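You operate a simulated robot arm through the tools that you are given. There is no shell and no other tool. Be economical: measure what you need, move in short steps, check, and stop when the job is done.

You run a simulated robot arm. Do the job below in one go: nothing can be reset, and whatever is moved stays where it is left.

## Task
Grind a heap of pepper into the pink bowl as the recipe card says.
Fine: set the mill's slider first; open the green switch to grind and shut it after. Where these are worked on the way, their far stop is far enough and under half their travel is too little: green switch.
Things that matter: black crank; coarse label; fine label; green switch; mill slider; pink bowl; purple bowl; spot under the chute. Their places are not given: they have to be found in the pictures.

The check looks at the end state, three seconds after you hand in, the way a careful person would. Anything else that was tipped, shoved, dropped, spilled or broken makes it a failure.

## Robot
A 6-joint arm with a two-finger parallel gripper, fixed in place. Base frame: the origin is at the foot of the arm, x ahead of it, y to its left, z up; the work surface is at about z = 920. Units: mm, rad, N and s.
With the tool pointing down near the work surface it reaches from about 360 to 760 mm from the base axis. Its first joint turns from -1.152 to 1.152 rad. Payload 2.45 kg.
The TCP is the grasp point between the finger pads, 24 mm short of the fingertips. In the tool frame z runs along the fingers and y along their closing line. The gripper opens to 68 mm. The fingers are 17 mm wide and 10 mm thick; the gripper's body (40 by 70 mm) begins 41 mm behind the TCP.
Orientation is that of the tool frame in the base frame, as a unit quaternion [x, y, z, w]. With the fingers straight down and closing along the base's y, the tool's x points along the base's -x, its y along +y and its z along -z.

## Interface
- The arm moves only by the tool play_rows. Its argument "steps" is a list of rows, each a list of 2 entries, a list of its own where there are three numbers: the shift along the tool's x, y, z in units of 250 mm (1.0 is 250 mm), then the turn, a rotation vector about the tool's x, y, z in units of 90 degrees (1.0 is 90 degrees). In form: [[[dx, dy, dz], [wx, wy, wz]], ...]. A call has 1 to 10 rows; each row is the pose to reach, as a shift and turn from the pose commanded when the call began, along the tool's axes at that moment. "hand" is the finger opening in mm, from 0 to 68, set as the call begins (left out, the last holds). A call with a number of a shift or a turn outside -1 to 1 is refused whole. Each row takes 0.2 s and may step no farther than 50 mm and 0.15 rad from the row before; otherwise, or with a gripper value out of range, the whole call is refused. A pose out of reach is approached as far as the arm can. The call stops where the force on the tool passes 40 N (or 10 N more than at its start, if that is more) or the arm is blocked; 0.2 s more then pass. Each finger travels about 108 mm/s and halts on what it meets, pressing with about 38 N; the grip force reading is that of the motor and also rises with nothing between the fingers. The clock runs only during rows and for 0.2 s after the last one: add rows that repeat a pose to give the fingers time. It gives the time, the measured TCP pose, the force on the tool (base axes), the opening and the grip force at its end, in the units of the frame above (readings bear some noise), with the torque about the TCP (base axes, N m) and any sound that the robot's microphone picked up.
- Cameras (640 x 400 px; columns grow to the right, rows downward): "scene" is fixed at [168.6, 453.2, 1454.3]; the picture's right is [-0.40, -0.91, 0.00], its down [-0.60, 0.26, -0.76] and it looks along [0.69, -0.31, -0.65] (base axes); focal length 254 px, centre (320, 200). "wrist" rides on the gripper at [84, 11, -75] in the tool frame; the picture's right is [-0.13, 0.99, 0.00], its down [-0.60, -0.08, -0.79] and it looks along [-0.79, -0.10, 0.61] (tool axes); focal length 251 px, centre (320, 200).
- grab_frame(camera): a new picture of that camera. It takes no simulated time.
- point_at(camera, pixels): for up to 12 pixels [column, row] of the newest picture of that camera ("zoom" is the newest enlarged one), the place [x, y, z] in the base frame of the surface seen there, good to about 2 mm, but the place of the scene camera against the robot may be out by one fixed shift of up to 25 mm in any direction. It takes no simulated time.
- close_up(camera, box): a new picture of the part [left, top, right, bottom] of that camera's present view, enlarged. It takes no simulated time.
- job_done(): hands the job in; it is judged then, once.

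Keep the steps short. Do not move on a guess: measure, check each grasp and each placing, and mend mistakes. In all there are 80 turns and 54 pictures (those below and enlarged ones count). Leave the gripper open and the arm clear of the work at the hand-in unless told otherwise, and finish with a single line.

The tools are called after "Call:" by a JSON object that holds its "fn" and its "kwargs". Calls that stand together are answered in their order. play_rows: Moves the arm, as the interface text tells. Its arguments: {"type":"object","properties":{"steps":{"type":"array"},"hand":{"type":"number"}},"required":["steps"]} The other tools are called the same way: grab_frame (camera) takes a picture; point_at (camera, pixels) gives the place of the surface under pixels of a picture; close_up (camera, box) takes an enlarged picture of a part of a camera's view; job_done () hands the job in.

At the start:

```text
time: 0.0
position: [474.2, 163.5, 1277.7]
ee_rot: [0.0, 1.0, -0.001, 0.002]
ft_force: [0.2, -0.2, 0.1]
ft_torque: [0.04, 0.03, -0.01]
width: 68.1
gripper_force: 0.0
```

scene: 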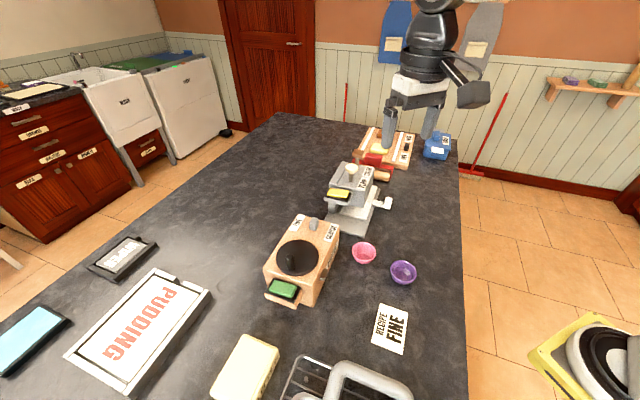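
wrist: 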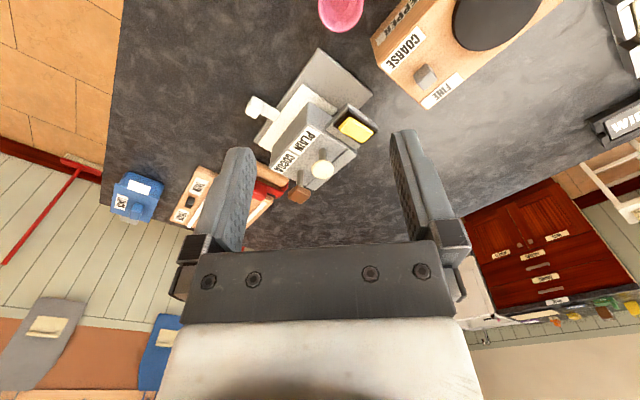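

The card reads FINE, and the wooden mill is at about (300,260) in the scene picture. I'll enlarge the mill and bowls in the scene view, and the mill in the wrist view.

Call:
{"fn": "close_up", "kwargs": {"camera": "scene", "box": [240, 200, 432, 320]}}

Call:
{"fn": "close_up", "kwargs": {"camera": "wrist", "box": [310, 0, 600, 180]}}

```text
3.33 times, centred on (336, 260) of scene
```

zoom: 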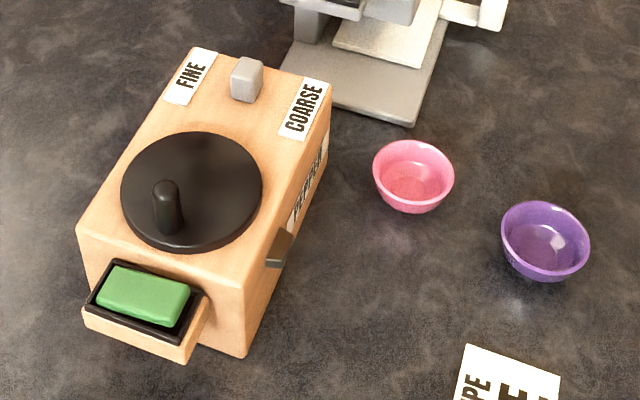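

```text
2.21 times, centred on (455, 90) of wrist
```

zoom: 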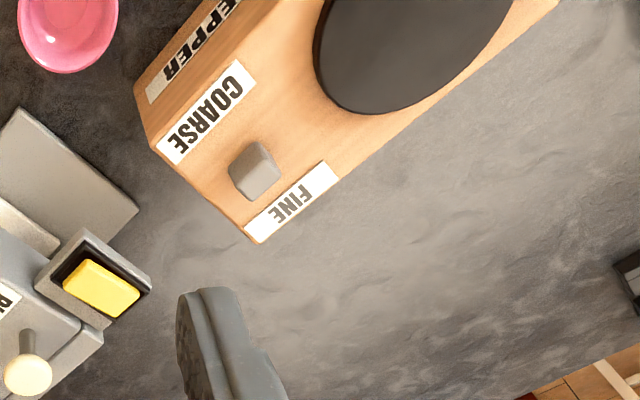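

Wrist zoom shows the slider at (254,170), between COARSE (205,112) and FINE (292,203). I'll measure these in the wrist view, and the same features in the scene view to find that camera's shift.

Call:
{"fn": "point_at", "kwargs": {"camera": "zoom", "pixels": [[254, 170], [240, 185], [292, 203], [205, 112], [257, 243], [150, 146], [410, 50], [68, 25], [335, 175], [242, 63]]}}

Call:
{"fn": "point_at", "kwargs": {"camera": "scene", "pixels": [[313, 222], [297, 223], [332, 232], [297, 258], [291, 262], [283, 290], [322, 275], [364, 254], [403, 273], [271, 270], [312, 285], [302, 304]]}}

```text
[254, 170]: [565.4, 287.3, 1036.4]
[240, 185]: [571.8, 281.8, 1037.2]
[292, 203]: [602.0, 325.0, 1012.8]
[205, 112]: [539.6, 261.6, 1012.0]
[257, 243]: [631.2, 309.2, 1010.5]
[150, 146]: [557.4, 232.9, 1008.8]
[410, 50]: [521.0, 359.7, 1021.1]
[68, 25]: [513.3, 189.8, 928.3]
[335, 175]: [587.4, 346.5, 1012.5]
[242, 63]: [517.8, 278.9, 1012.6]
```

```text
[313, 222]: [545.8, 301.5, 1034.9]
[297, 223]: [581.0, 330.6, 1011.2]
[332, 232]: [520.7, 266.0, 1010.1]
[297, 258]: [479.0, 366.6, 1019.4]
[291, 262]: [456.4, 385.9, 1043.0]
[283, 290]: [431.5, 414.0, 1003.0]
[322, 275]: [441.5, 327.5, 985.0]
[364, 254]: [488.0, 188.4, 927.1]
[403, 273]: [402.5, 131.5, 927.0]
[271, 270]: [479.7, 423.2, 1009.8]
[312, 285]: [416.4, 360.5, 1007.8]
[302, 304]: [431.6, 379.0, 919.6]
```

Scene shift comes out at about (+20,-5,+2) from the labels. The mill is turned 45°: COARSE→FINE runs along (+0.7,+0.7). I'll move over the slider with the fingers closing along that line and stop well above for a look.

Call:
{"fn": "play_rows", "kwargs": {"steps": [[[-0.062, 0.083, 0.08], [0, 0, 0.0833]], [[-0.124, 0.166, 0.16], [0, 0, 0.1667]], [[-0.186, 0.25, 0.24], [0, 0, 0.25]], [[-0.248, 0.333, 0.32], [0, 0, 0.3333]], [[-0.31, 0.416, 0.4], [0, 0, 0.4167]], [[-0.372, 0.498, 0.47], [0, 0, 0.5]], [[-0.372, 0.498, 0.47], [0, 0, 0.5]]], "hand": 68}}

Call:
{"fn": "grab_frame", "kwargs": {"camera": "wrist"}}

Call:
{"fn": "close_up", "kwargs": {"camera": "scene", "box": [250, 200, 378, 320]}}

```text
time: 1.6
position: [568.7, 288.6, 1159.1]
ee_rot: [0.383, 0.924, 0.0, 0.0]
ft_force: [0.0, -0.1, -0.2]
ft_torque: [-0.01, 0.0, 0.03]
width: 68.0
gripper_force: 0.0
```

```text
49 pictures are left
```

wrist: 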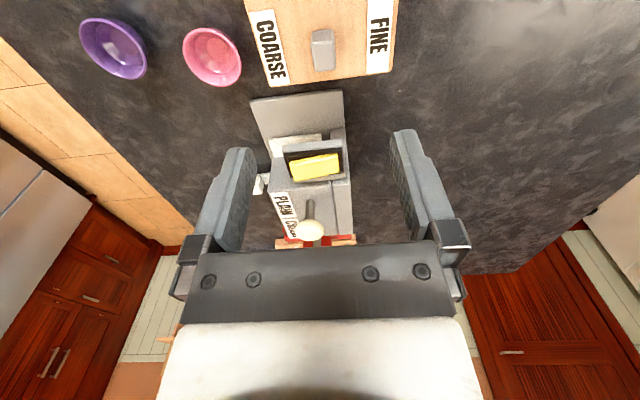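

```text
3.33 times, centred on (314, 260) of scene
```

zoom: 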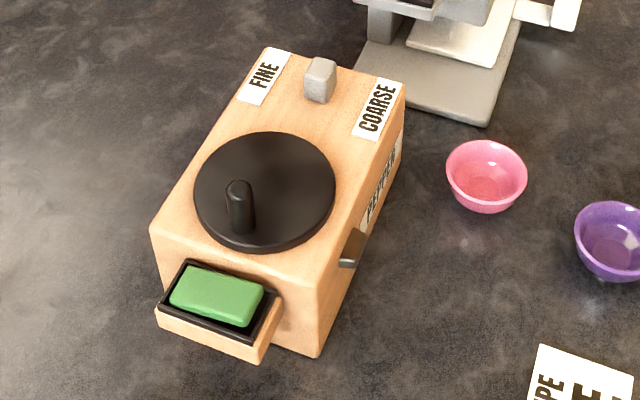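

The slider shows at (322,38) in the wrist view. I'll measure its faces, the label ends and the mill edges there, plus the neighbouring machine's top and the bowls.

Call:
{"fn": "point_at", "kwargs": {"camera": "wrist", "pixels": [[322, 35], [314, 38], [331, 37], [323, 55], [315, 60], [333, 58], [268, 45], [380, 35], [317, 165], [310, 230], [212, 52], [112, 47]]}}

Call:
{"fn": "point_at", "kwargs": {"camera": "zoom", "pixels": [[352, 250], [345, 265], [360, 235], [215, 295], [180, 300], [252, 318], [190, 270], [270, 295], [240, 185], [265, 190], [320, 66], [485, 190]]}}

```text
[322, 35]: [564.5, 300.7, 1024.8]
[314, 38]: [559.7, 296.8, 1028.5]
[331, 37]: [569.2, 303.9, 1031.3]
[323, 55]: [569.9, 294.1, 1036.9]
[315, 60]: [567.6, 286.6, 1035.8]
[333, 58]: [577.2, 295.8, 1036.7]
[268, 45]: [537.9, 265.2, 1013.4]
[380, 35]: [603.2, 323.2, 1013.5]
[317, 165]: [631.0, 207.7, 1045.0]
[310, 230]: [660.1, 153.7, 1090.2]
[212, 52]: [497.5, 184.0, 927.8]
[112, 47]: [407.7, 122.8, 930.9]
```

```text
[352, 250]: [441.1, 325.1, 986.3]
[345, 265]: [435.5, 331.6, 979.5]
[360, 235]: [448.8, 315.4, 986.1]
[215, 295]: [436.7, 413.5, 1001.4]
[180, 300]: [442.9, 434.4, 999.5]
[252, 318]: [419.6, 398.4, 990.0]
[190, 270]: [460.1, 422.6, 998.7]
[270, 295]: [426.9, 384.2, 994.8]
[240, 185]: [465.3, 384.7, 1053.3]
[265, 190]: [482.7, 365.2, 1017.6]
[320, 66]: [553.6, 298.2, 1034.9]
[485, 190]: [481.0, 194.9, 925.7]
```

The slider's centre is about (571,294), top 1036, halfway between the labels. I'll descend with the fingers either side, tips about 6 mm above the mill's top.

Call:
{"fn": "play_rows", "kwargs": {"steps": [[[0.0064, 0.0277, 0.1], [0, 0, 0]], [[0.0064, 0.0277, 0.22], [0, 0, 0]], [[0.0064, 0.0277, 0.34], [0, 0, 0]], [[0.0064, 0.0277, 0.42], [0, 0, 0]], [[0.0064, 0.0277, 0.472], [0, 0, 0]], [[0.0064, 0.0277, 0.472], [0, 0, 0]]], "hand": 68}}

Call:
{"fn": "close_up", "kwargs": {"camera": "scene", "box": [250, 160, 378, 280]}}

```text
time: 3.0
position: [572.0, 296.1, 1040.7]
ee_rot: [0.382, 0.924, 0.001, 0.0]
ft_force: [-0.6, 0.6, 0.5]
ft_torque: [-0.03, 0.02, 0.01]
width: 67.8
gripper_force: 0.0
```

```text
3.33 times, centred on (314, 220) of scene
```

zoom: 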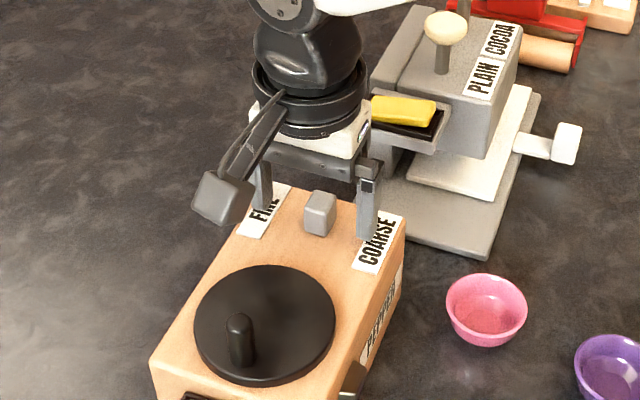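

The fingers straddle the slider. I'll close on it.

Call:
{"fn": "play_rows", "kwargs": {"steps": [[[0, 0, 0], [0, 0, 0]], [[0, 0, 0], [0, 0, 0]], [[0, 0, 0], [0, 0, 0]]], "hand": 10}}

```text
time: 3.8
position: [572.5, 296.6, 1042.4]
ee_rot: [0.383, 0.924, 0.0, 0.0]
ft_force: [0.8, -0.2, -0.3]
ft_torque: [0.0, -0.03, -0.04]
width: 17.1
gripper_force: 35.6
```

Gripped at 17 mm. I'll drag it along tool +y, toward FINE, in small steps.

Call:
{"fn": "play_rows", "kwargs": {"steps": [[[0, 0.02, 0], [0, 0, 0]], [[0, 0.04, 0], [0, 0, 0]], [[0, 0.06, 0], [0, 0, 0]], [[0, 0.08, 0], [0, 0, 0]], [[0, 0.1, 0], [0, 0, 0]], [[0, 0.12, 0], [0, 0, 0]], [[0, 0.14, 0], [0, 0, 0]]]}}

Call:
{"fn": "close_up", "kwargs": {"camera": "scene", "box": [250, 160, 378, 280]}}

```text
time: 5.0
position: [583.8, 307.9, 1041.1]
ee_rot: [0.381, 0.924, -0.011, -0.005]
ft_force: [-17.7, -16.4, 13.3]
ft_torque: [-0.13, 0.28, 0.0]
width: 17.3
gripper_force: 36.0
stopped in row 5: the force on the tool passed its limit (the readings are from after the stop); the commanded pose is now the measured one
```

```text
3.33 times, centred on (314, 220) of scene
```

zoom: 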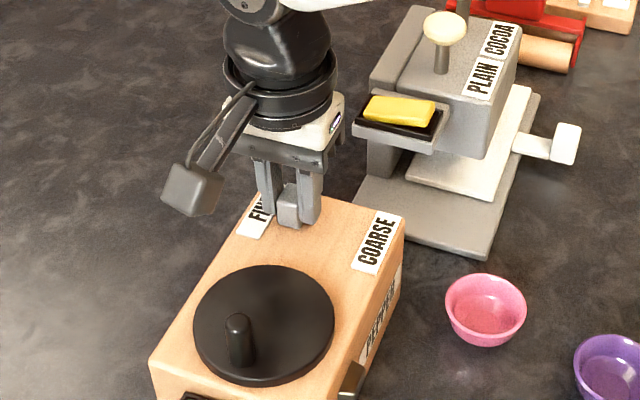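

It moved 16 mm toward FINE and then met a stop; the mill hasn't shifted (COARSE label still at the same pixels). I'll release and rise.

Call:
{"fn": "play_rows", "kwargs": {"steps": [[[0, 0, 0], [0, 0, 0]], [[0, 0, 0], [0, 0, 0]], [[0, 0, -0.06], [0, 0, 0]], [[0, 0, -0.16], [0, 0, 0]], [[0, 0, -0.32], [0, 0, 0]], [[0, 0, -0.5], [0, 0, 0]]], "hand": 60}}

Call:
{"fn": "grab_frame", "kwargs": {"camera": "wrist"}}

```text
time: 6.4
position: [586.8, 312.1, 1165.4]
ee_rot: [0.383, 0.924, -0.007, -0.003]
ft_force: [-0.6, 0.9, 1.0]
ft_torque: [-0.02, 0.01, 0.0]
width: 60.0
gripper_force: 0.0
```

```text
45 pictures are left
```

wrist: 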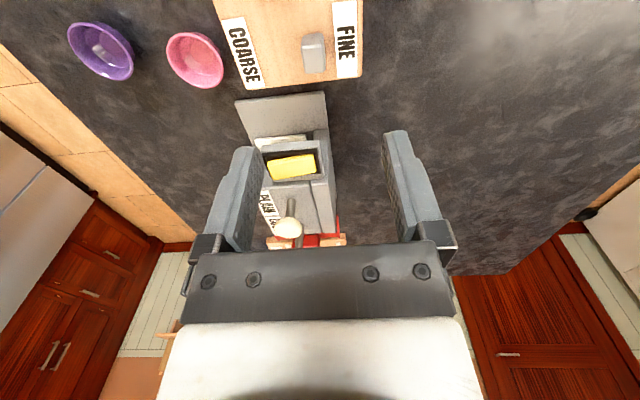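

The slider now sits beside the FINE label. I'll measure it, the labels and the pink bowl (195,58).

Call:
{"fn": "point_at", "kwargs": {"camera": "wrist", "pixels": [[312, 46], [314, 65], [242, 52], [346, 40], [195, 62], [168, 60], [222, 62], [190, 36], [198, 88]]}}

```text
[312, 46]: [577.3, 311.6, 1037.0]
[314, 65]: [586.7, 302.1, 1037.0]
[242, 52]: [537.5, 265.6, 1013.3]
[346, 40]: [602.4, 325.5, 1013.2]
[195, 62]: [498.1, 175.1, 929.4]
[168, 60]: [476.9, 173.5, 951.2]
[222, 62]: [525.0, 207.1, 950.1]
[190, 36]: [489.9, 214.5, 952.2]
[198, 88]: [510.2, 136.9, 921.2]
```

The slider is confirmed at the FINE side. Next I'll swing the wrist camera to the chute side of the mill, at about (400,230,1165).

Call:
{"fn": "play_rows", "kwargs": {"steps": [[[0.03, -0.076, 0], [0, 0, -0.094]], [[0.06, -0.152, 0], [0, 0, -0.188]], [[0.09, -0.228, 0], [0, 0, -0.282]], [[0.12, -0.304, 0], [0, 0, -0.376]], [[0.15, -0.38, 0], [0, 0, -0.47]], [[0.18, -0.456, 0], [0, 0, -0.564]], [[0.21, -0.532, 0], [0, 0, -0.658]], [[0.24, -0.608, 0], [0, 0, -0.752]], [[0.27, -0.684, 0], [0, 0, -0.846]], [[0.297, -0.76, 0], [0, 0, -0.94]]]}}

Call:
{"fn": "grab_frame", "kwargs": {"camera": "wrist"}}

```text
time: 8.6
position: [402.0, 230.3, 1169.4]
ee_rot: [-0.34, 0.94, -0.003, -0.007]
ft_force: [-0.9, 0.4, 0.4]
ft_torque: [-0.02, -0.01, 0.04]
width: 60.1
gripper_force: 0.0
```

```text
44 pictures are left
```

wrist: 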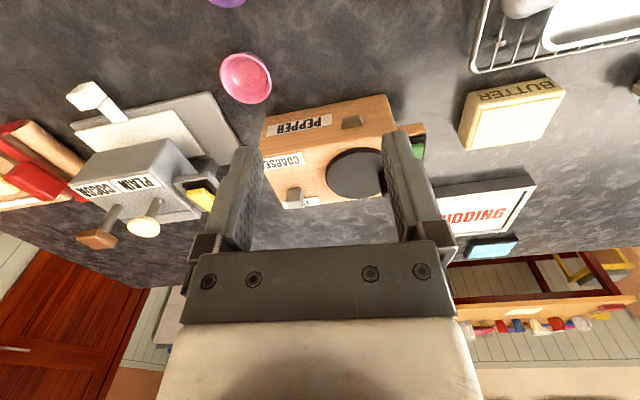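

Call:
{"fn": "close_up", "kwargs": {"camera": "wrist", "box": [200, 30, 440, 190]}}

```text
2.50 times, centred on (320, 110) of wrist
```

zoom: 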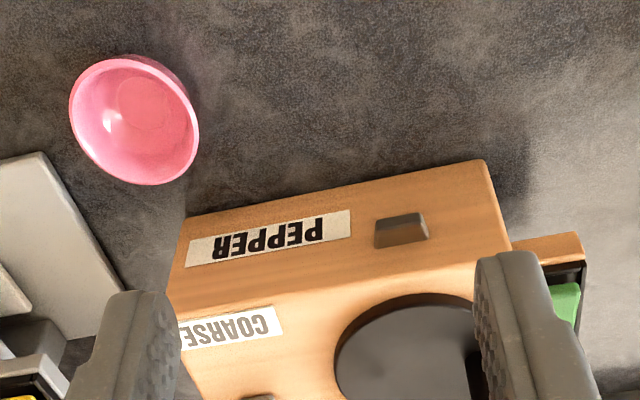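

The chute is the small wedge at zoom (401,230), on the PEPPER face. I'll measure its edges, the mill's foot line beneath it and the bowl rim.

Call:
{"fn": "point_at", "kwargs": {"camera": "zoom", "pixels": [[378, 219], [420, 215], [402, 225], [376, 246], [426, 237], [400, 240], [395, 185], [300, 198], [470, 170], [230, 213], [395, 176], [440, 240]]}}

Call:
{"fn": "point_at", "kwargs": {"camera": "wrist", "pixels": [[245, 72], [228, 84], [240, 54], [222, 72], [270, 80], [264, 66], [250, 102], [236, 94], [243, 66]]}}

```text
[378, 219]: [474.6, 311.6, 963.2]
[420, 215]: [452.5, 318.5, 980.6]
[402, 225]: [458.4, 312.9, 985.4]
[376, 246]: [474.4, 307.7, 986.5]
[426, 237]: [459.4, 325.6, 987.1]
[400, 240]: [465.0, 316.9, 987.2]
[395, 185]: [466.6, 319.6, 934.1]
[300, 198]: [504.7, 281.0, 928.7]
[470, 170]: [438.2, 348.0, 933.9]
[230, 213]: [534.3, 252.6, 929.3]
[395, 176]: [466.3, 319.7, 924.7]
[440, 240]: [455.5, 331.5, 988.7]
```

```text
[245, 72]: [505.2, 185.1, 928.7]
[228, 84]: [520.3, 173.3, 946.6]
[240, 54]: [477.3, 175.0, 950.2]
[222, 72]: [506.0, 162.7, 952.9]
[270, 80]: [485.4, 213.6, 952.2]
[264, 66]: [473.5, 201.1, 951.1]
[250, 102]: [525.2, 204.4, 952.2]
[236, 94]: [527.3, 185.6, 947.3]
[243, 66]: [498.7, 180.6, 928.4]
```

Mill face runs at s=(x+y)/√2≈556; the chute sticks out about 12 mm at t≈-106, lip z≈980. The pink bowl's rim is a circle at (501,190), radius about 28.5, top 952. I'll hover over the bowl with the fingers closing along the mill face, fully open.

Call:
{"fn": "play_rows", "kwargs": {"steps": [[[-0.033, -0.063, 0.1], [0, -0.0016, -0.01]], [[-0.067, -0.126, 0.22], [0, -0.0032, -0.02]], [[-0.1, -0.19, 0.34], [0, -0.005, -0.03]], [[-0.134, -0.252, 0.46], [0, -0.0066, -0.04]], [[-0.167, -0.315, 0.56], [0, -0.008, -0.05]], [[-0.201, -0.377, 0.64], [0, -0.0097, -0.058]], [[-0.201, -0.377, 0.676], [0, -0.0097, -0.058]], [[-0.201, -0.377, 0.676], [0, -0.0097, -0.058]]], "hand": 68}}

Call:
{"fn": "close_up", "kwargs": {"camera": "wrist", "box": [160, 40, 480, 240]}}

Call:
{"fn": "close_up", "kwargs": {"camera": "scene", "box": [290, 180, 450, 280]}}

```text
time: 10.4
position: [497.3, 186.2, 999.3]
ee_rot: [-0.381, 0.924, 0.0, -0.001]
ft_force: [-0.2, 0.0, 0.0]
ft_torque: [0.01, 0.0, 0.0]
width: 68.1
gripper_force: 0.0
```

```text
2.00 times, centred on (320, 140) of wrist
```

zoom: 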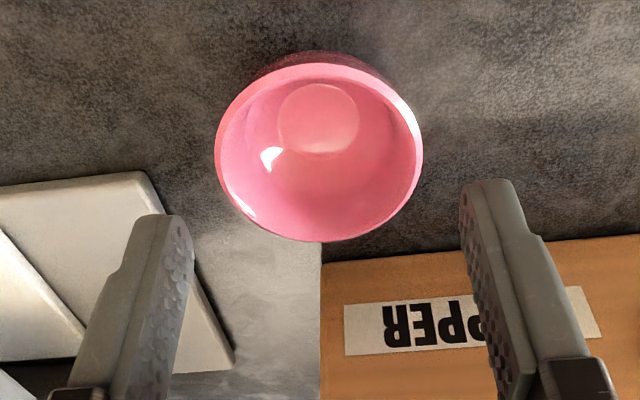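

```text
4.00 times, centred on (370, 230) of scene
```

zoom: 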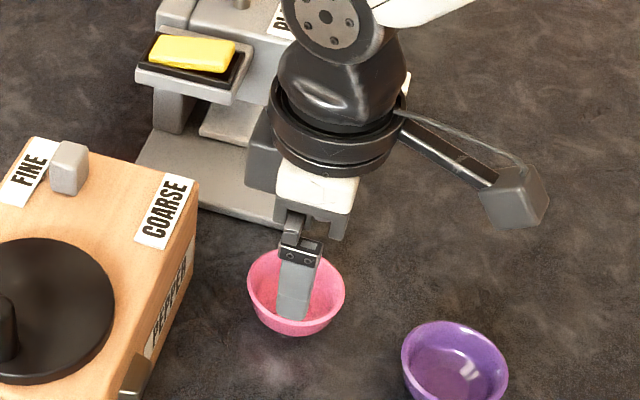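

I'm at (497,186), a few mm off my estimate of the bowl centre. I'll take a wrist frame to refine the rim.

Call:
{"fn": "grab_frame", "kwargs": {"camera": "wrist"}}

Call:
{"fn": "point_at", "kwargs": {"camera": "wrist", "pixels": [[269, 114], [370, 114], [320, 160], [321, 73], [280, 88], [361, 88], [277, 139], [360, 140]]}}

```text
40 pictures are left
```

wrist: 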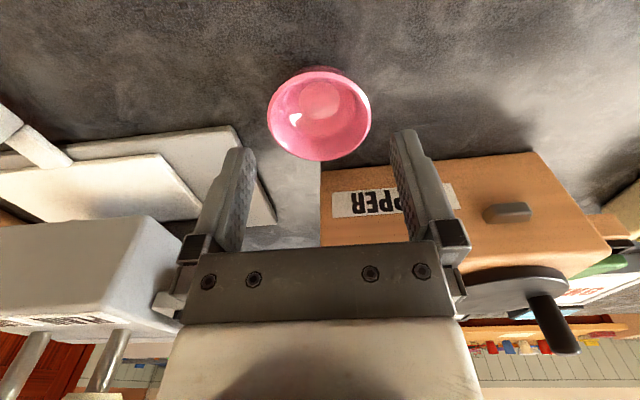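

```text
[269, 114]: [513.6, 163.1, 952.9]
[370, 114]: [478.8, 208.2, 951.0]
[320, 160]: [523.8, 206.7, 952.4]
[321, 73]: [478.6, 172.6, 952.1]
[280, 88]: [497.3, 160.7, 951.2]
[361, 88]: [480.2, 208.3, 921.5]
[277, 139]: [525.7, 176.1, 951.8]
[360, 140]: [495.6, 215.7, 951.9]
```

Refined centre (501,188.5), radius about 28.5. I'll shift about 4.5 mm toward it and descend so the tips reach just below the rim.

Call:
{"fn": "play_rows", "kwargs": {"steps": [[[-0.018, -0.004, 0.0], [0, 0, 0]], [[-0.018, -0.004, 0.06], [0, 0, 0]], [[-0.018, -0.004, 0.12], [0, 0, 0]], [[-0.018, -0.004, 0.16], [0, 0, 0]], [[-0.018, -0.004, 0.16], [0, 0, 0]]], "hand": 68}}

Call:
{"fn": "grab_frame", "kwargs": {"camera": "wrist"}}

```text
time: 11.6
position: [500.9, 188.9, 959.4]
ee_rot: [-0.381, 0.925, 0.0, 0.001]
ft_force: [0.4, -0.3, 0.3]
ft_torque: [0.01, 0.02, -0.01]
width: 67.9
gripper_force: 0.1
```

```text
39 pictures are left
```

wrist: 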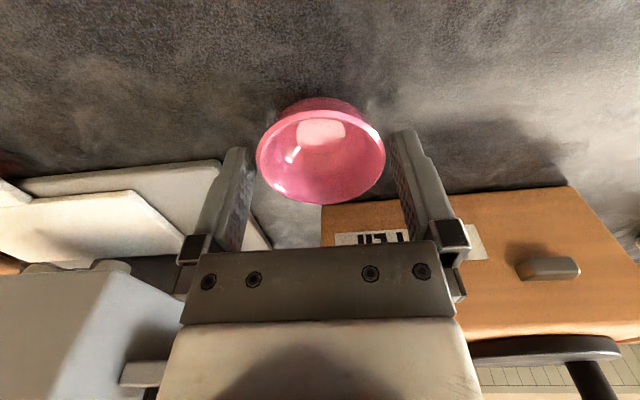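

The bowl sits centred between the fingers. I'll close.

Call:
{"fn": "play_rows", "kwargs": {"steps": [[[0, 0, 0], [0, 0, 0]], [[0, 0, 0], [0, 0, 0]], [[0, 0, 0], [0, 0, 0]]], "hand": 50}}

```text
time: 12.4
position: [501.2, 188.5, 959.9]
ee_rot: [-0.381, 0.925, 0.0, 0.0]
ft_force: [-0.5, 0.2, 0.6]
ft_torque: [0.01, 0.01, -0.03]
width: 58.6
gripper_force: 37.8
```

Gripped at 58.6 mm with 38 N. I'll lift 8 mm and check.

Call:
{"fn": "play_rows", "kwargs": {"steps": [[[0, 0, -0.016], [0, 0, 0]], [[0, 0, -0.032], [0, 0, 0]], [[0, 0, -0.032], [0, 0, 0]]]}}

Call:
{"fn": "close_up", "kwargs": {"camera": "scene", "box": [290, 200, 450, 300]}}

```text
time: 13.2
position: [501.4, 188.8, 968.7]
ee_rot: [-0.38, 0.925, 0.0, 0.0]
ft_force: [0.1, 0.3, -0.9]
ft_torque: [-0.01, -0.02, -0.03]
width: 58.8
gripper_force: 37.9
```

```text
4.00 times, centred on (370, 250) of scene
```

zoom: 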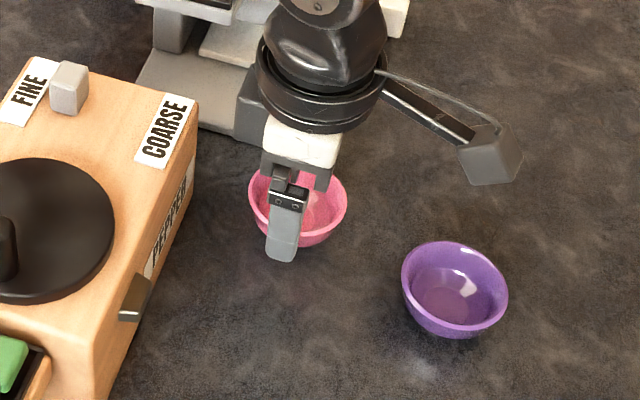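

The bowl is lifted cleanly. I'll move along the mill face by 115 mm (tool +y) and stop in front of the chute.

Call:
{"fn": "play_rows", "kwargs": {"steps": [[[0, 0.08, 0], [0, 0, 0]], [[0, 0.17, 0], [0, 0, 0]], [[0, 0.26, 0], [0, 0, 0]], [[0, 0.35, 0], [0, 0, 0]], [[0, 0.43, 0], [0, 0, 0]], [[0, 0.46, 0], [0, 0, 0]], [[0, 0.46, 0], [0, 0, 0]]]}}

Call:
{"fn": "grab_frame", "kwargs": {"camera": "wrist"}}

Call:
{"fn": "close_up", "kwargs": {"camera": "scene", "box": [270, 210, 430, 310]}}

```text
time: 14.8
position: [419.3, 270.0, 966.3]
ee_rot: [-0.381, 0.924, 0.0, 0.0]
ft_force: [0.2, 0.4, -0.3]
ft_torque: [0.01, 0.0, -0.01]
width: 58.6
gripper_force: 38.5
```

```text
37 pictures are left
```

wrist: 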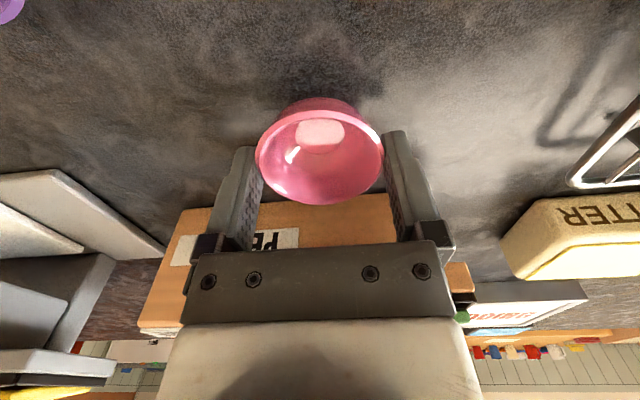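

```text
4.00 times, centred on (350, 260) of scene
```

zoom: 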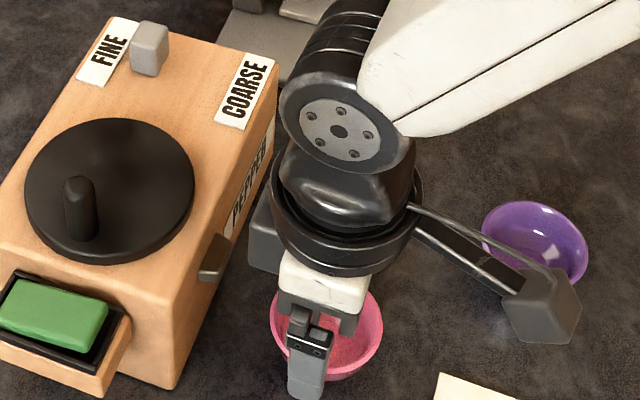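

A dark block on the wrist's mill-facing side (zoom (265,240)) could meet the mill on the way in. I'll measure it, the ring and the chute before going closer.

Call:
{"fn": "point_at", "kwargs": {"camera": "zoom", "pixels": [[265, 240], [252, 262], [270, 270], [256, 215], [276, 210], [320, 270], [310, 300], [215, 262], [207, 275], [222, 245], [165, 385], [205, 278]]}}

```text
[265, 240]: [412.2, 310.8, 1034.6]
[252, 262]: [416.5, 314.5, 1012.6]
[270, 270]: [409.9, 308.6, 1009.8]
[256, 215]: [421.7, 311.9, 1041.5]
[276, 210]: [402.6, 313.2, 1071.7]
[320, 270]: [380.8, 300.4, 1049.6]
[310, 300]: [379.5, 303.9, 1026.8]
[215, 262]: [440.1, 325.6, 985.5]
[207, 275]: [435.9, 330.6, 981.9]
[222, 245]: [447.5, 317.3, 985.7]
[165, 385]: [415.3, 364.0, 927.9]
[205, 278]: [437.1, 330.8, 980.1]
```

The block's bottom is at z≈1012 and would run into the mill (top 1012) going straight in. So I'll set the bowl down here, lean the wrist 25° away from the mill, and regrip. First lower and open.

Call:
{"fn": "play_rows", "kwargs": {"steps": [[[0, 0, 0.015], [0, 0, 0]], [[0, 0, 0.028], [0, 0, 0]], [[0, 0, 0.03], [0, 0, 0]]]}}

Call:
{"fn": "play_rows", "kwargs": {"steps": [[[0, 0, 0], [0, 0, 0]], [[0, 0, 0], [0, 0, 0]], [[0, 0, 0], [0, 0, 0]]], "hand": 68}}

Call:
{"fn": "play_rows", "kwargs": {"steps": [[[0, 0, 0], [0, -0.09, 0]], [[0, 0, 0], [0, -0.18, 0]], [[0, 0, 0], [0, -0.278, 0]], [[0, 0, 0], [0, -0.278, 0]]]}}

Call:
{"fn": "close_up", "kwargs": {"camera": "scene", "box": [270, 210, 430, 310]}}

Call:
{"fn": "grab_frame", "kwargs": {"camera": "wrist"}}

```text
time: 15.6
position: [419.9, 270.5, 960.0]
ee_rot: [-0.381, 0.924, 0.001, 0.0]
ft_force: [-1.8, -0.9, 3.6]
ft_torque: [-0.03, -0.01, 0.01]
width: 58.5
gripper_force: 37.9
```

```text
time: 16.4
position: [421.1, 270.7, 959.3]
ee_rot: [-0.381, 0.925, -0.001, 0.0]
ft_force: [-0.1, 0.2, 0.2]
ft_torque: [-0.01, 0.0, -0.02]
width: 68.0
gripper_force: 0.1
```

```text
refused: row 3 steps farther than a row can; nothing moved
```

```text
4.00 times, centred on (350, 260) of scene
```

zoom: 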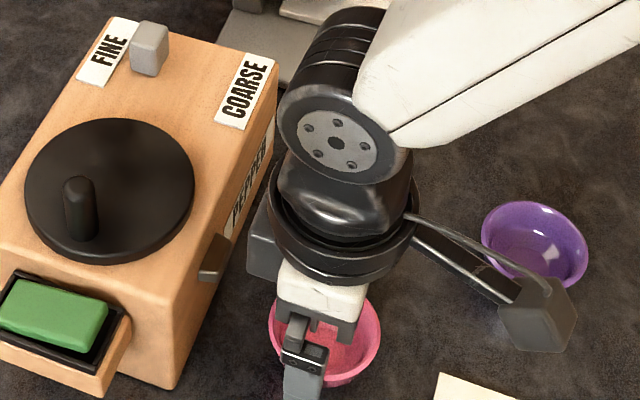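

```text
34 pictures are left
```

wrist: 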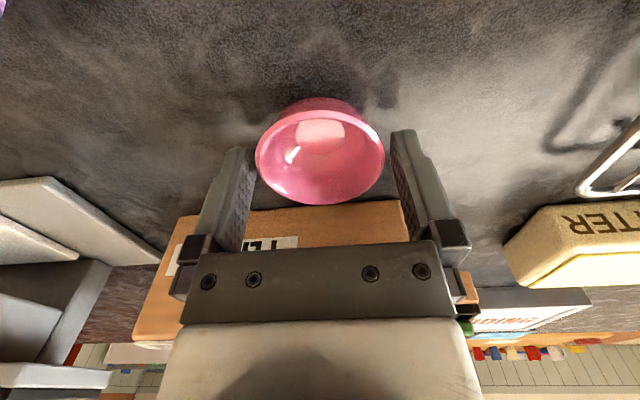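

The bowl stands on the table and the fingers are open; the tilt call was refused for a slightly long last step. I'll repeat it in even steps.

Call:
{"fn": "play_rows", "kwargs": {"steps": [[[0, 0, 0], [0, -0.07, 0]], [[0, 0, 0], [0, -0.14, 0]], [[0, 0, 0], [0, -0.21, 0]], [[0, 0, 0], [0, -0.278, 0]], [[0, 0, 0], [0, -0.278, 0]]]}}

Call:
{"fn": "grab_frame", "kwargs": {"camera": "wrist"}}

```text
time: 17.6
position: [419.7, 271.2, 959.0]
ee_rot: [-0.375, 0.907, 0.077, 0.177]
ft_force: [-0.1, -1.3, 1.0]
ft_torque: [0.01, 0.04, -0.02]
width: 68.0
gripper_force: 0.0
```

```text
33 pictures are left
```

wrist: 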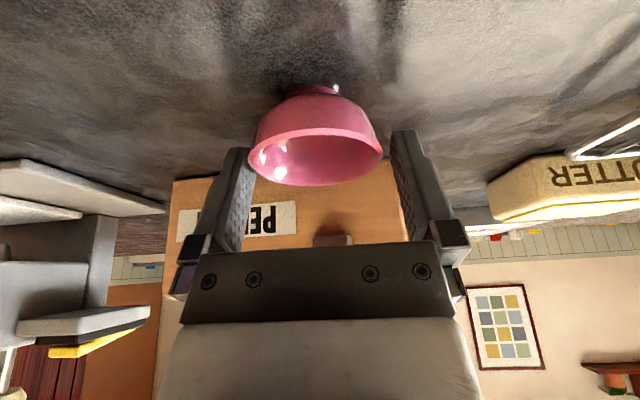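

Now the chute shows under the palm at (333,239). I'll measure it and the rim while here.

Call:
{"fn": "point_at", "kwargs": {"camera": "wrist", "pixels": [[316, 237], [350, 237], [333, 241], [333, 236], [333, 230], [250, 160], [382, 158], [316, 186], [312, 130], [400, 205], [215, 195]]}}

Call:
{"fn": "close_up", "kwargs": {"camera": "wrist", "box": [240, 140, 420, 252]}}

```text
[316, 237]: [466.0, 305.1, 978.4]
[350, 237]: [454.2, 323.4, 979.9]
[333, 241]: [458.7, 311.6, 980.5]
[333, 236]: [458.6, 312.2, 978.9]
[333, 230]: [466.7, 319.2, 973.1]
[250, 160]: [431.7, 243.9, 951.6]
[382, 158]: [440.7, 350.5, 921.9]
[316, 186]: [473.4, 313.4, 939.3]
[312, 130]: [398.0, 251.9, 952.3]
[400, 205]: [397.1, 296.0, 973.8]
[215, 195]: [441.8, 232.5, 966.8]
```

```text
3.56 times, centred on (330, 196) of wrist
```

zoom: 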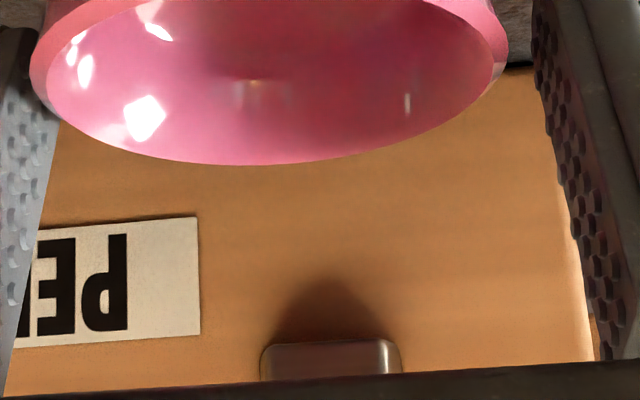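

Chute lip is at s≈545, t≈-104, underside z≈978; the rim is at 952, so there's 26 mm of headroom. I'll grip the bowl again with this lean.

Call:
{"fn": "play_rows", "kwargs": {"steps": [[[0, 0, 0], [0, 0, 0]], [[0, 0, 0], [0, 0, 0]], [[0, 0, 0], [0, 0, 0]]], "hand": 50}}

```text
time: 18.4
position: [420.1, 272.5, 959.2]
ee_rot: [-0.375, 0.907, 0.077, 0.178]
ft_force: [0.2, -1.4, 1.0]
ft_torque: [0.02, 0.04, 0.03]
width: 58.6
gripper_force: 37.3
```

Regripped at 58.6 mm. Lean reads about 22.4°. I'll lift 6 mm and go 14 mm toward the mill, then check.

Call:
{"fn": "play_rows", "kwargs": {"steps": [[[-0.005, 0, -0.012], [0, 0, 0]], [[-0.0098, 0, -0.022], [0, 0, 0]], [[-0.035, 0, -0.011], [0, 0, 0]], [[-0.061, 0, 0.001], [0, 0, 0]], [[-0.061, 0, 0.001], [0, 0, 0]]]}}

Call:
{"fn": "close_up", "kwargs": {"camera": "scene", "box": [270, 210, 430, 310]}}

```text
time: 19.6
position: [430.3, 280.2, 965.1]
ee_rot: [-0.372, 0.903, 0.083, 0.2]
ft_force: [-1.3, 0.4, -0.4]
ft_torque: [-0.03, -0.04, -0.01]
width: 58.4
gripper_force: 38.1
out of reach, approached as far as the arm can: row 1, 2
```

```text
4.00 times, centred on (350, 260) of scene
```

zoom: 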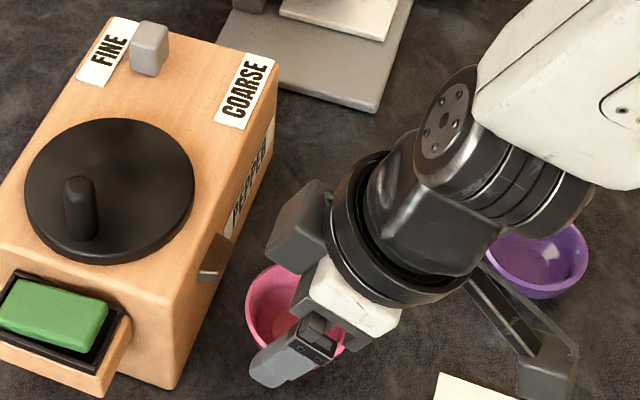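

Now at s≈502 with the full 25° lean, and the block stands well off the mill. I'll go the remaining 22 mm at the same height.

Call:
{"fn": "play_rows", "kwargs": {"steps": [[[-0.02, 0.002, 0.0093], [0, 0, 0]], [[-0.04, 0.004, 0.0186], [0, 0, 0]], [[-0.06, 0.006, 0.028], [0, 0, 0]], [[-0.0797, 0.006, 0.037], [0, 0, 0]], [[-0.0797, 0.006, 0.037], [0, 0, 0]]]}}

Call:
{"fn": "close_up", "kwargs": {"camera": "scene", "box": [270, 210, 430, 310]}}

Call:
{"fn": "grab_frame", "kwargs": {"camera": "wrist"}}

```text
time: 20.8
position: [443.8, 295.9, 965.9]
ee_rot: [-0.372, 0.903, 0.082, 0.2]
ft_force: [0.1, 0.3, -0.6]
ft_torque: [-0.01, -0.02, -0.01]
width: 58.5
gripper_force: 37.9
```

```text
4.00 times, centred on (350, 260) of scene
```

zoom: 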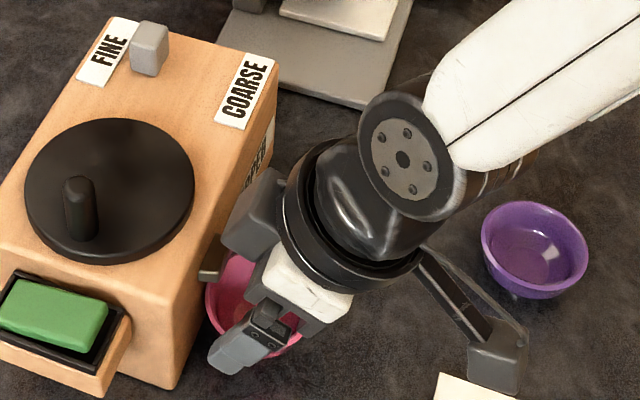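

```text
29 pictures are left
```

wrist: 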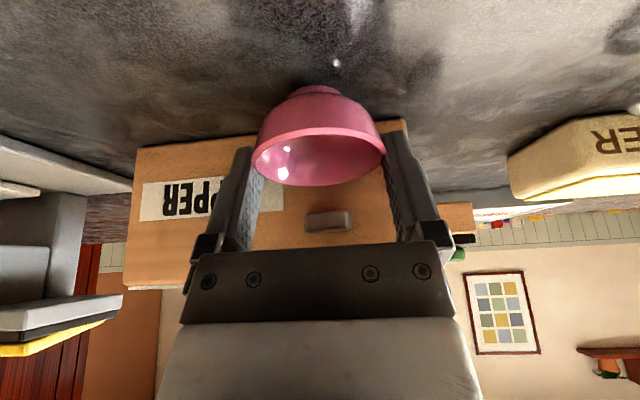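

The chute's centre lines up with the bowl and nothing is touching. I'll lower 6 mm and nudge 2 mm closer, then open.

Call:
{"fn": "play_rows", "kwargs": {"steps": [[[0.003, 0, 0.013], [0, 0, 0]], [[0.003, 0, 0.025], [0, 0, 0]], [[0.003, 0, 0.025], [0, 0, 0]]]}}

Call:
{"fn": "play_rows", "kwargs": {"steps": [[[0, 0, 0], [0, 0, 0]], [[0, 0, 0], [0, 0, 0]], [[0, 0, 0], [0, 0, 0]]], "hand": 68}}

```text
time: 21.6
position: [445.2, 297.8, 959.3]
ee_rot: [-0.372, 0.903, 0.082, 0.2]
ft_force: [0.3, 1.0, -1.8]
ft_torque: [0.01, 0.01, 0.02]
width: 58.6
gripper_force: 38.1
```

```text
time: 22.4
position: [446.7, 296.4, 960.7]
ee_rot: [-0.373, 0.903, 0.083, 0.199]
ft_force: [0.9, 0.5, -0.2]
ft_torque: [0.05, 0.0, -0.03]
width: 68.1
gripper_force: 0.1
```

Released. I'll back off along the fingers (up and away from the mill) and look.

Call:
{"fn": "play_rows", "kwargs": {"steps": [[[0, 0, -0.06], [0, 0, 0]], [[0, 0, -0.14], [0, 0, 0]], [[0, 0, -0.26], [0, 0, 0]], [[0, 0, -0.4], [0, 0, 0]], [[0, 0, -0.56], [0, 0, 0]], [[0, 0, -0.56], [0, 0, 0]]]}}

Call:
{"fn": "grab_frame", "kwargs": {"camera": "wrist"}}

Call:
{"fn": "close_up", "kwargs": {"camera": "scene", "box": [250, 210, 410, 310]}}

```text
time: 23.8
position: [402.7, 256.1, 1085.6]
ee_rot: [-0.372, 0.903, 0.082, 0.2]
ft_force: [-0.1, 0.8, 0.5]
ft_torque: [-0.01, 0.05, -0.01]
width: 68.0
gripper_force: 0.0
```

```text
28 pictures are left
```

wrist: 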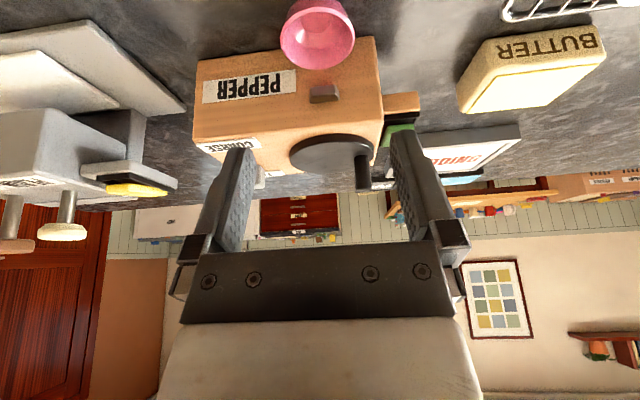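

```text
4.00 times, centred on (330, 260) of scene
```

zoom: 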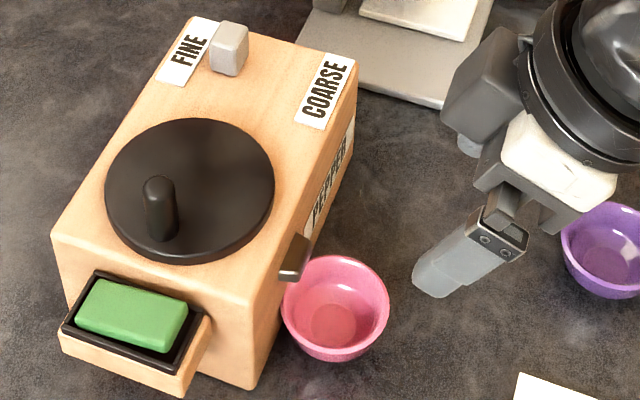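

The bowl sits under the chute. Now the green switch: I'll enlarge it in the scene view to see how it works.

Call:
{"fn": "close_up", "kwargs": {"camera": "scene", "box": [256, 268, 312, 312]}}

Call:
{"fn": "point_at", "kwargs": {"camera": "zoom", "pixels": [[230, 100], [320, 120], [470, 170], [215, 180], [420, 240], [300, 175], [340, 240], [180, 210], [400, 300], [505, 160], [150, 130], [460, 225]]}}

```text
9.09 times, centred on (284, 290) of scene
```

zoom: 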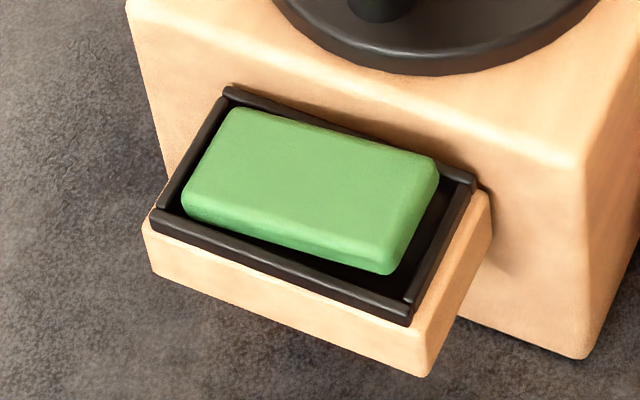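

```text
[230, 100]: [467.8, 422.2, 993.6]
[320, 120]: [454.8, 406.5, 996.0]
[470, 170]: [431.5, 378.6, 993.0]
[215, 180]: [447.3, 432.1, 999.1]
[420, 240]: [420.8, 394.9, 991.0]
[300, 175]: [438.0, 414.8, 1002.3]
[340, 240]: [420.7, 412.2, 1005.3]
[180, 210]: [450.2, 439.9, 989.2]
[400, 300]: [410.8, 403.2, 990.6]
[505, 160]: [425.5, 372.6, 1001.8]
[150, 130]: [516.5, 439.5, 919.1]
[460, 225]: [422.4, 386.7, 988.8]
```

The switch is a rocker in a black tray. Its green face looks higher at the end nearer the chute (z≈1005) than at the other (≈997). I'll close the fingers, rise, level the wrist and hover over it for a better view.

Call:
{"fn": "play_rows", "kwargs": {"steps": [[[-0.04, 0, -0.09], [0, 0, 0]], [[-0.0845, 0, -0.181], [0, 0.05, 0]], [[-0.17, 0.05, -0.14], [0, 0.1, 0]], [[-0.26, 0.1, -0.1], [0, 0.15, 0]], [[-0.35, 0.15, -0.06], [0, 0.2, 0]], [[-0.43, 0.2, -0.02], [0, 0.25, 0]], [[-0.51, 0.25, 0.015], [0, 0.278, 0]], [[-0.57, 0.28, 0.045], [0, 0.278, 0]], [[-0.57, 0.28, 0.045], [0, 0.278, 0]]], "hand": 0}}

Call:
{"fn": "grab_frame", "kwargs": {"camera": "wrist"}}

```text
time: 25.8
position: [450.1, 401.7, 1135.9]
ee_rot: [-0.381, 0.925, 0.0, 0.0]
ft_force: [0.7, 0.0, -0.3]
ft_torque: [-0.02, 0.02, 0.0]
width: 0.0
gripper_force: 23.9
```

```text
25 pictures are left
```

wrist: 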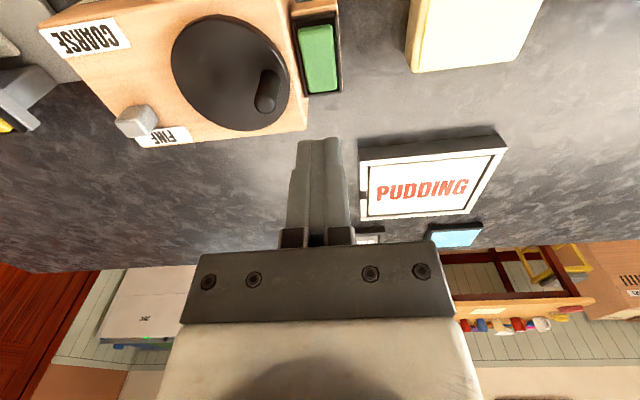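

The green rocker is at (319,58). I'll enlarge it and measure heights across it.

Call:
{"fn": "close_up", "kwargs": {"camera": "wrist", "box": [260, 0, 388, 110]}}

Call:
{"fn": "point_at", "kwargs": {"camera": "wrist", "pixels": [[308, 32], [328, 28], [318, 30], [309, 45], [330, 42], [310, 60], [320, 58], [332, 58], [311, 75], [332, 74], [312, 87], [330, 87]]}}

```text
3.64 times, centred on (324, 55) of wrist
```

zoom: 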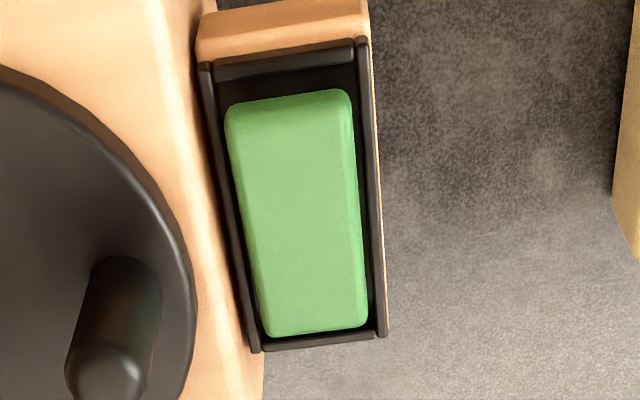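

```text
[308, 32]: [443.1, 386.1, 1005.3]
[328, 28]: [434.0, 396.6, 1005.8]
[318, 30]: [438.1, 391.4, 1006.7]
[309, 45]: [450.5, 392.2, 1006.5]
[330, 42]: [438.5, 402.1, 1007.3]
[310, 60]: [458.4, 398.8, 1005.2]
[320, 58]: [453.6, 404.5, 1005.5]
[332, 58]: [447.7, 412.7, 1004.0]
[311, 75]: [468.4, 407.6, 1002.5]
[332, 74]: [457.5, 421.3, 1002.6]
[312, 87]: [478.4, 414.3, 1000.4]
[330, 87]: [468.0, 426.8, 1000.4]
```

The rocker's chute-side end (s≈585) is up at 1006 and the other end is down at 1000. I'll take the closed fingertips to just above the raised end, at about s=590, t=-34.

Call:
{"fn": "play_rows", "kwargs": {"steps": [[[0.049, 0, 0.1], [0, 0, 0]], [[0.049, 0, 0.25], [0, 0, 0]], [[0.049, 0, 0.36], [0, 0, 0]], [[0.049, 0, 0.406], [0, 0, 0]], [[0.049, 0, 0.406], [0, 0, 0]]], "hand": 0}}

Call:
{"fn": "close_up", "kwargs": {"camera": "scene", "box": [240, 220, 368, 320]}}

Call:
{"fn": "grab_frame", "kwargs": {"camera": "wrist"}}

```text
time: 27.0
position: [441.9, 390.7, 1034.6]
ee_rot: [-0.381, 0.925, 0.0, -0.001]
ft_force: [-0.2, 0.0, -0.6]
ft_torque: [0.0, -0.02, -0.03]
width: 0.0
gripper_force: 23.2
```

```text
4.00 times, centred on (304, 270) of scene
```

zoom: 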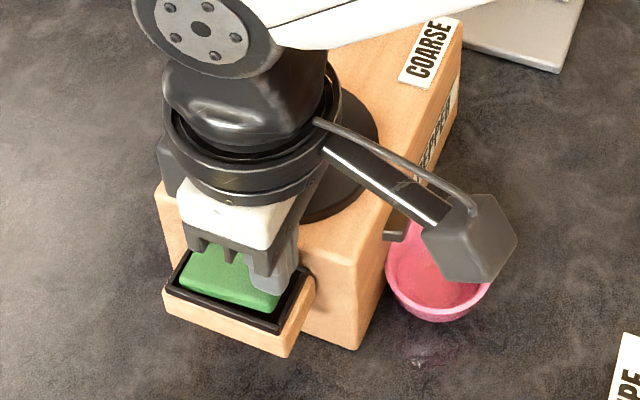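

```text
22 pictures are left
```

wrist: 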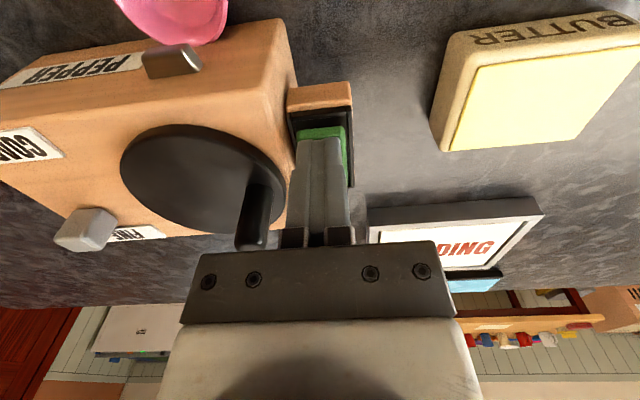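

Fingertips are just above the raised end. I'll press down slowly, up to about 10 mm, and watch force and sound.

Call:
{"fn": "play_rows", "kwargs": {"steps": [[[0, 0.006, 0.012], [0, 0, 0]], [[0, 0.006, 0.02], [0, 0, 0]], [[0, 0.006, 0.028], [0, 0, 0]], [[0, 0.006, 0.036], [0, 0, 0]], [[0, 0.006, 0.044], [0, 0, 0]]]}}

Call:
{"fn": "close_up", "kwargs": {"camera": "scene", "box": [240, 220, 368, 320]}}

```text
time: 28.2
position: [440.4, 392.7, 1024.3]
ee_rot: [-0.381, 0.925, 0.0, 0.0]
ft_force: [-0.9, -0.7, 4.7]
ft_torque: [-0.01, -0.02, -0.01]
width: 0.1
gripper_force: 24.0
```

```text
4.00 times, centred on (304, 270) of scene
```

zoom: 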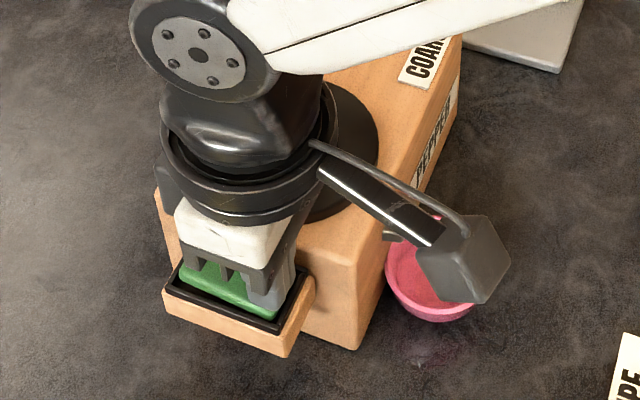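

It's down about 6 mm with only 4.7 N, so not at the stop yet. I'll press further.

Call:
{"fn": "play_rows", "kwargs": {"steps": [[[0, 0, 0.008], [0, 0, 0]], [[0, 0, 0.016], [0, 0, 0]], [[0, 0, 0.024], [0, 0, 0]]]}}

Call:
{"fn": "close_up", "kwargs": {"camera": "scene", "box": [240, 220, 368, 320]}}

```text
time: 28.9
position: [440.0, 393.5, 1024.5]
ee_rot: [-0.381, 0.925, 0.002, 0.002]
ft_force: [-2.7, -3.7, 7.9]
ft_torque: [-0.04, 0.07, -0.02]
width: 0.1
gripper_force: 23.4
stopped in row 3: the force on the tool passed its limit (the readings are from after the stop); the commanded pose is now the measured one
```

```text
4.00 times, centred on (304, 270) of scene
```

zoom: 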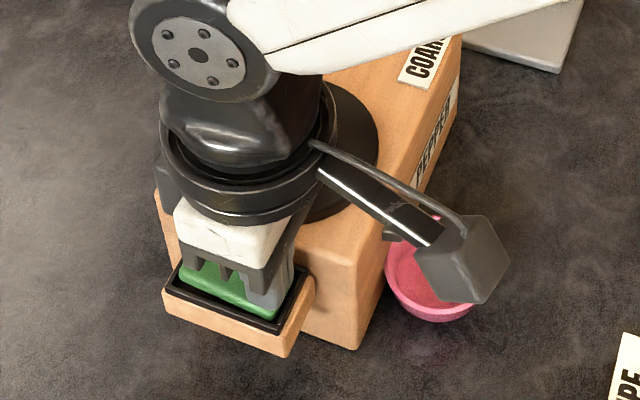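

The rocker is at its stop. The camera housing hides part of the bowl, so I'll rise a little and look right away.

Call:
{"fn": "play_rows", "kwargs": {"steps": [[[-0.02, 0, -0.06], [0, 0, 0]], [[-0.1, 0, -0.1], [0, 0, 0]]]}}

Call:
{"fn": "close_up", "kwargs": {"camera": "scene", "box": [240, 220, 368, 320]}}

Call:
{"fn": "grab_frame", "kwargs": {"camera": "wrist"}}

```text
time: 29.4
position: [458.5, 410.2, 1050.2]
ee_rot: [-0.381, 0.925, 0.0, 0.001]
ft_force: [0.2, 0.4, -0.8]
ft_torque: [-0.01, 0.04, 0.01]
width: 0.0
gripper_force: 23.6
```

```text
4.00 times, centred on (304, 270) of scene
```

zoom: 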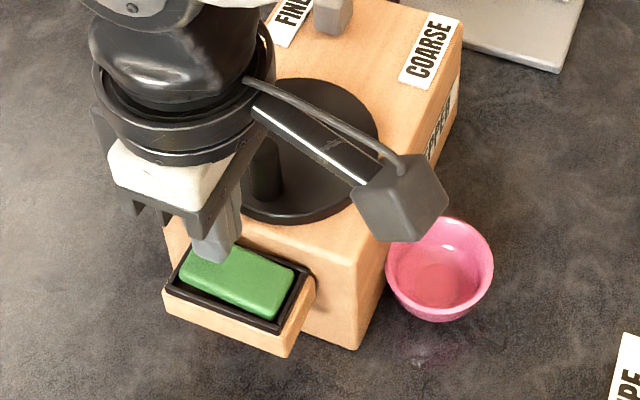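

```text
18 pictures are left
```

wrist: 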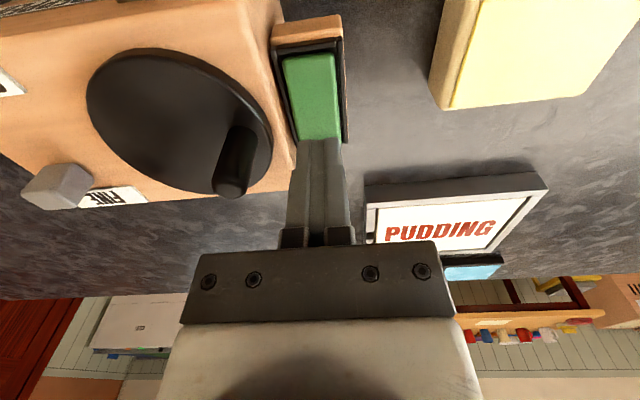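

No pepper yet. I'll measure the rocker to see that it flipped.

Call:
{"fn": "point_at", "kwargs": {"camera": "wrist", "pixels": [[310, 60], [312, 75], [315, 90], [318, 110], [320, 128], [310, 30], [280, 38]]}}

Call:
{"fn": "play_rows", "kwargs": {"steps": [[[0, 0, 0], [0, 0, 0]], [[0, 0, 0], [0, 0, 0]]]}}

Call:
{"fn": "close_up", "kwargs": {"camera": "scene", "box": [240, 220, 368, 320]}}

```text
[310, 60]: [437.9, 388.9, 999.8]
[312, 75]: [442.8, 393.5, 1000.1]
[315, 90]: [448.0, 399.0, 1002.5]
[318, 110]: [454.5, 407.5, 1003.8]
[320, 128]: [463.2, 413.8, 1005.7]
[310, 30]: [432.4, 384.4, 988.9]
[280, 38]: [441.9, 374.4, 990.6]
```

```text
time: 30.1
position: [457.8, 411.5, 1050.3]
ee_rot: [-0.381, 0.924, 0.0, 0.001]
ft_force: [-0.5, 0.6, 0.4]
ft_torque: [-0.03, 0.02, -0.01]
width: 0.1
gripper_force: 23.7
```

```text
4.00 times, centred on (304, 270) of scene
```

zoom: 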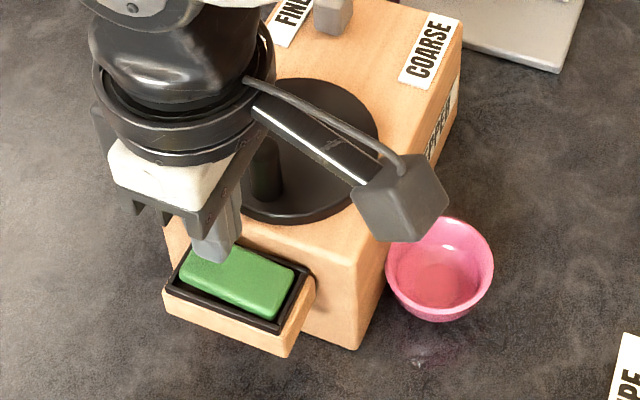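

The rocker has fully flipped (chute end 1000, other end 1006) but nothing falls, so the black crank must be turned while it's open. I'll measure the crank disc and its knob in the wrist view.

Call:
{"fn": "point_at", "kwargs": {"camera": "wrist", "pixels": [[90, 85], [265, 130], [150, 50], [180, 189], [110, 150], [220, 72], [233, 186], [240, 135], [232, 172], [222, 160], [252, 160], [246, 150]]}}

```text
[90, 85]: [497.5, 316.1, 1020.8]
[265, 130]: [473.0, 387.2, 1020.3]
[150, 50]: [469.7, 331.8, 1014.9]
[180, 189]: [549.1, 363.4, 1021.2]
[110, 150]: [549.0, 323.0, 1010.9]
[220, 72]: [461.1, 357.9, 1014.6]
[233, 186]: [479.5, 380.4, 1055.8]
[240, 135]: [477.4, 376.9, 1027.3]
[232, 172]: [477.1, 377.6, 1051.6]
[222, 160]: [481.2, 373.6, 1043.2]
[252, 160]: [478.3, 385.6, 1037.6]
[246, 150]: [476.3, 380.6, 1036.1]
```

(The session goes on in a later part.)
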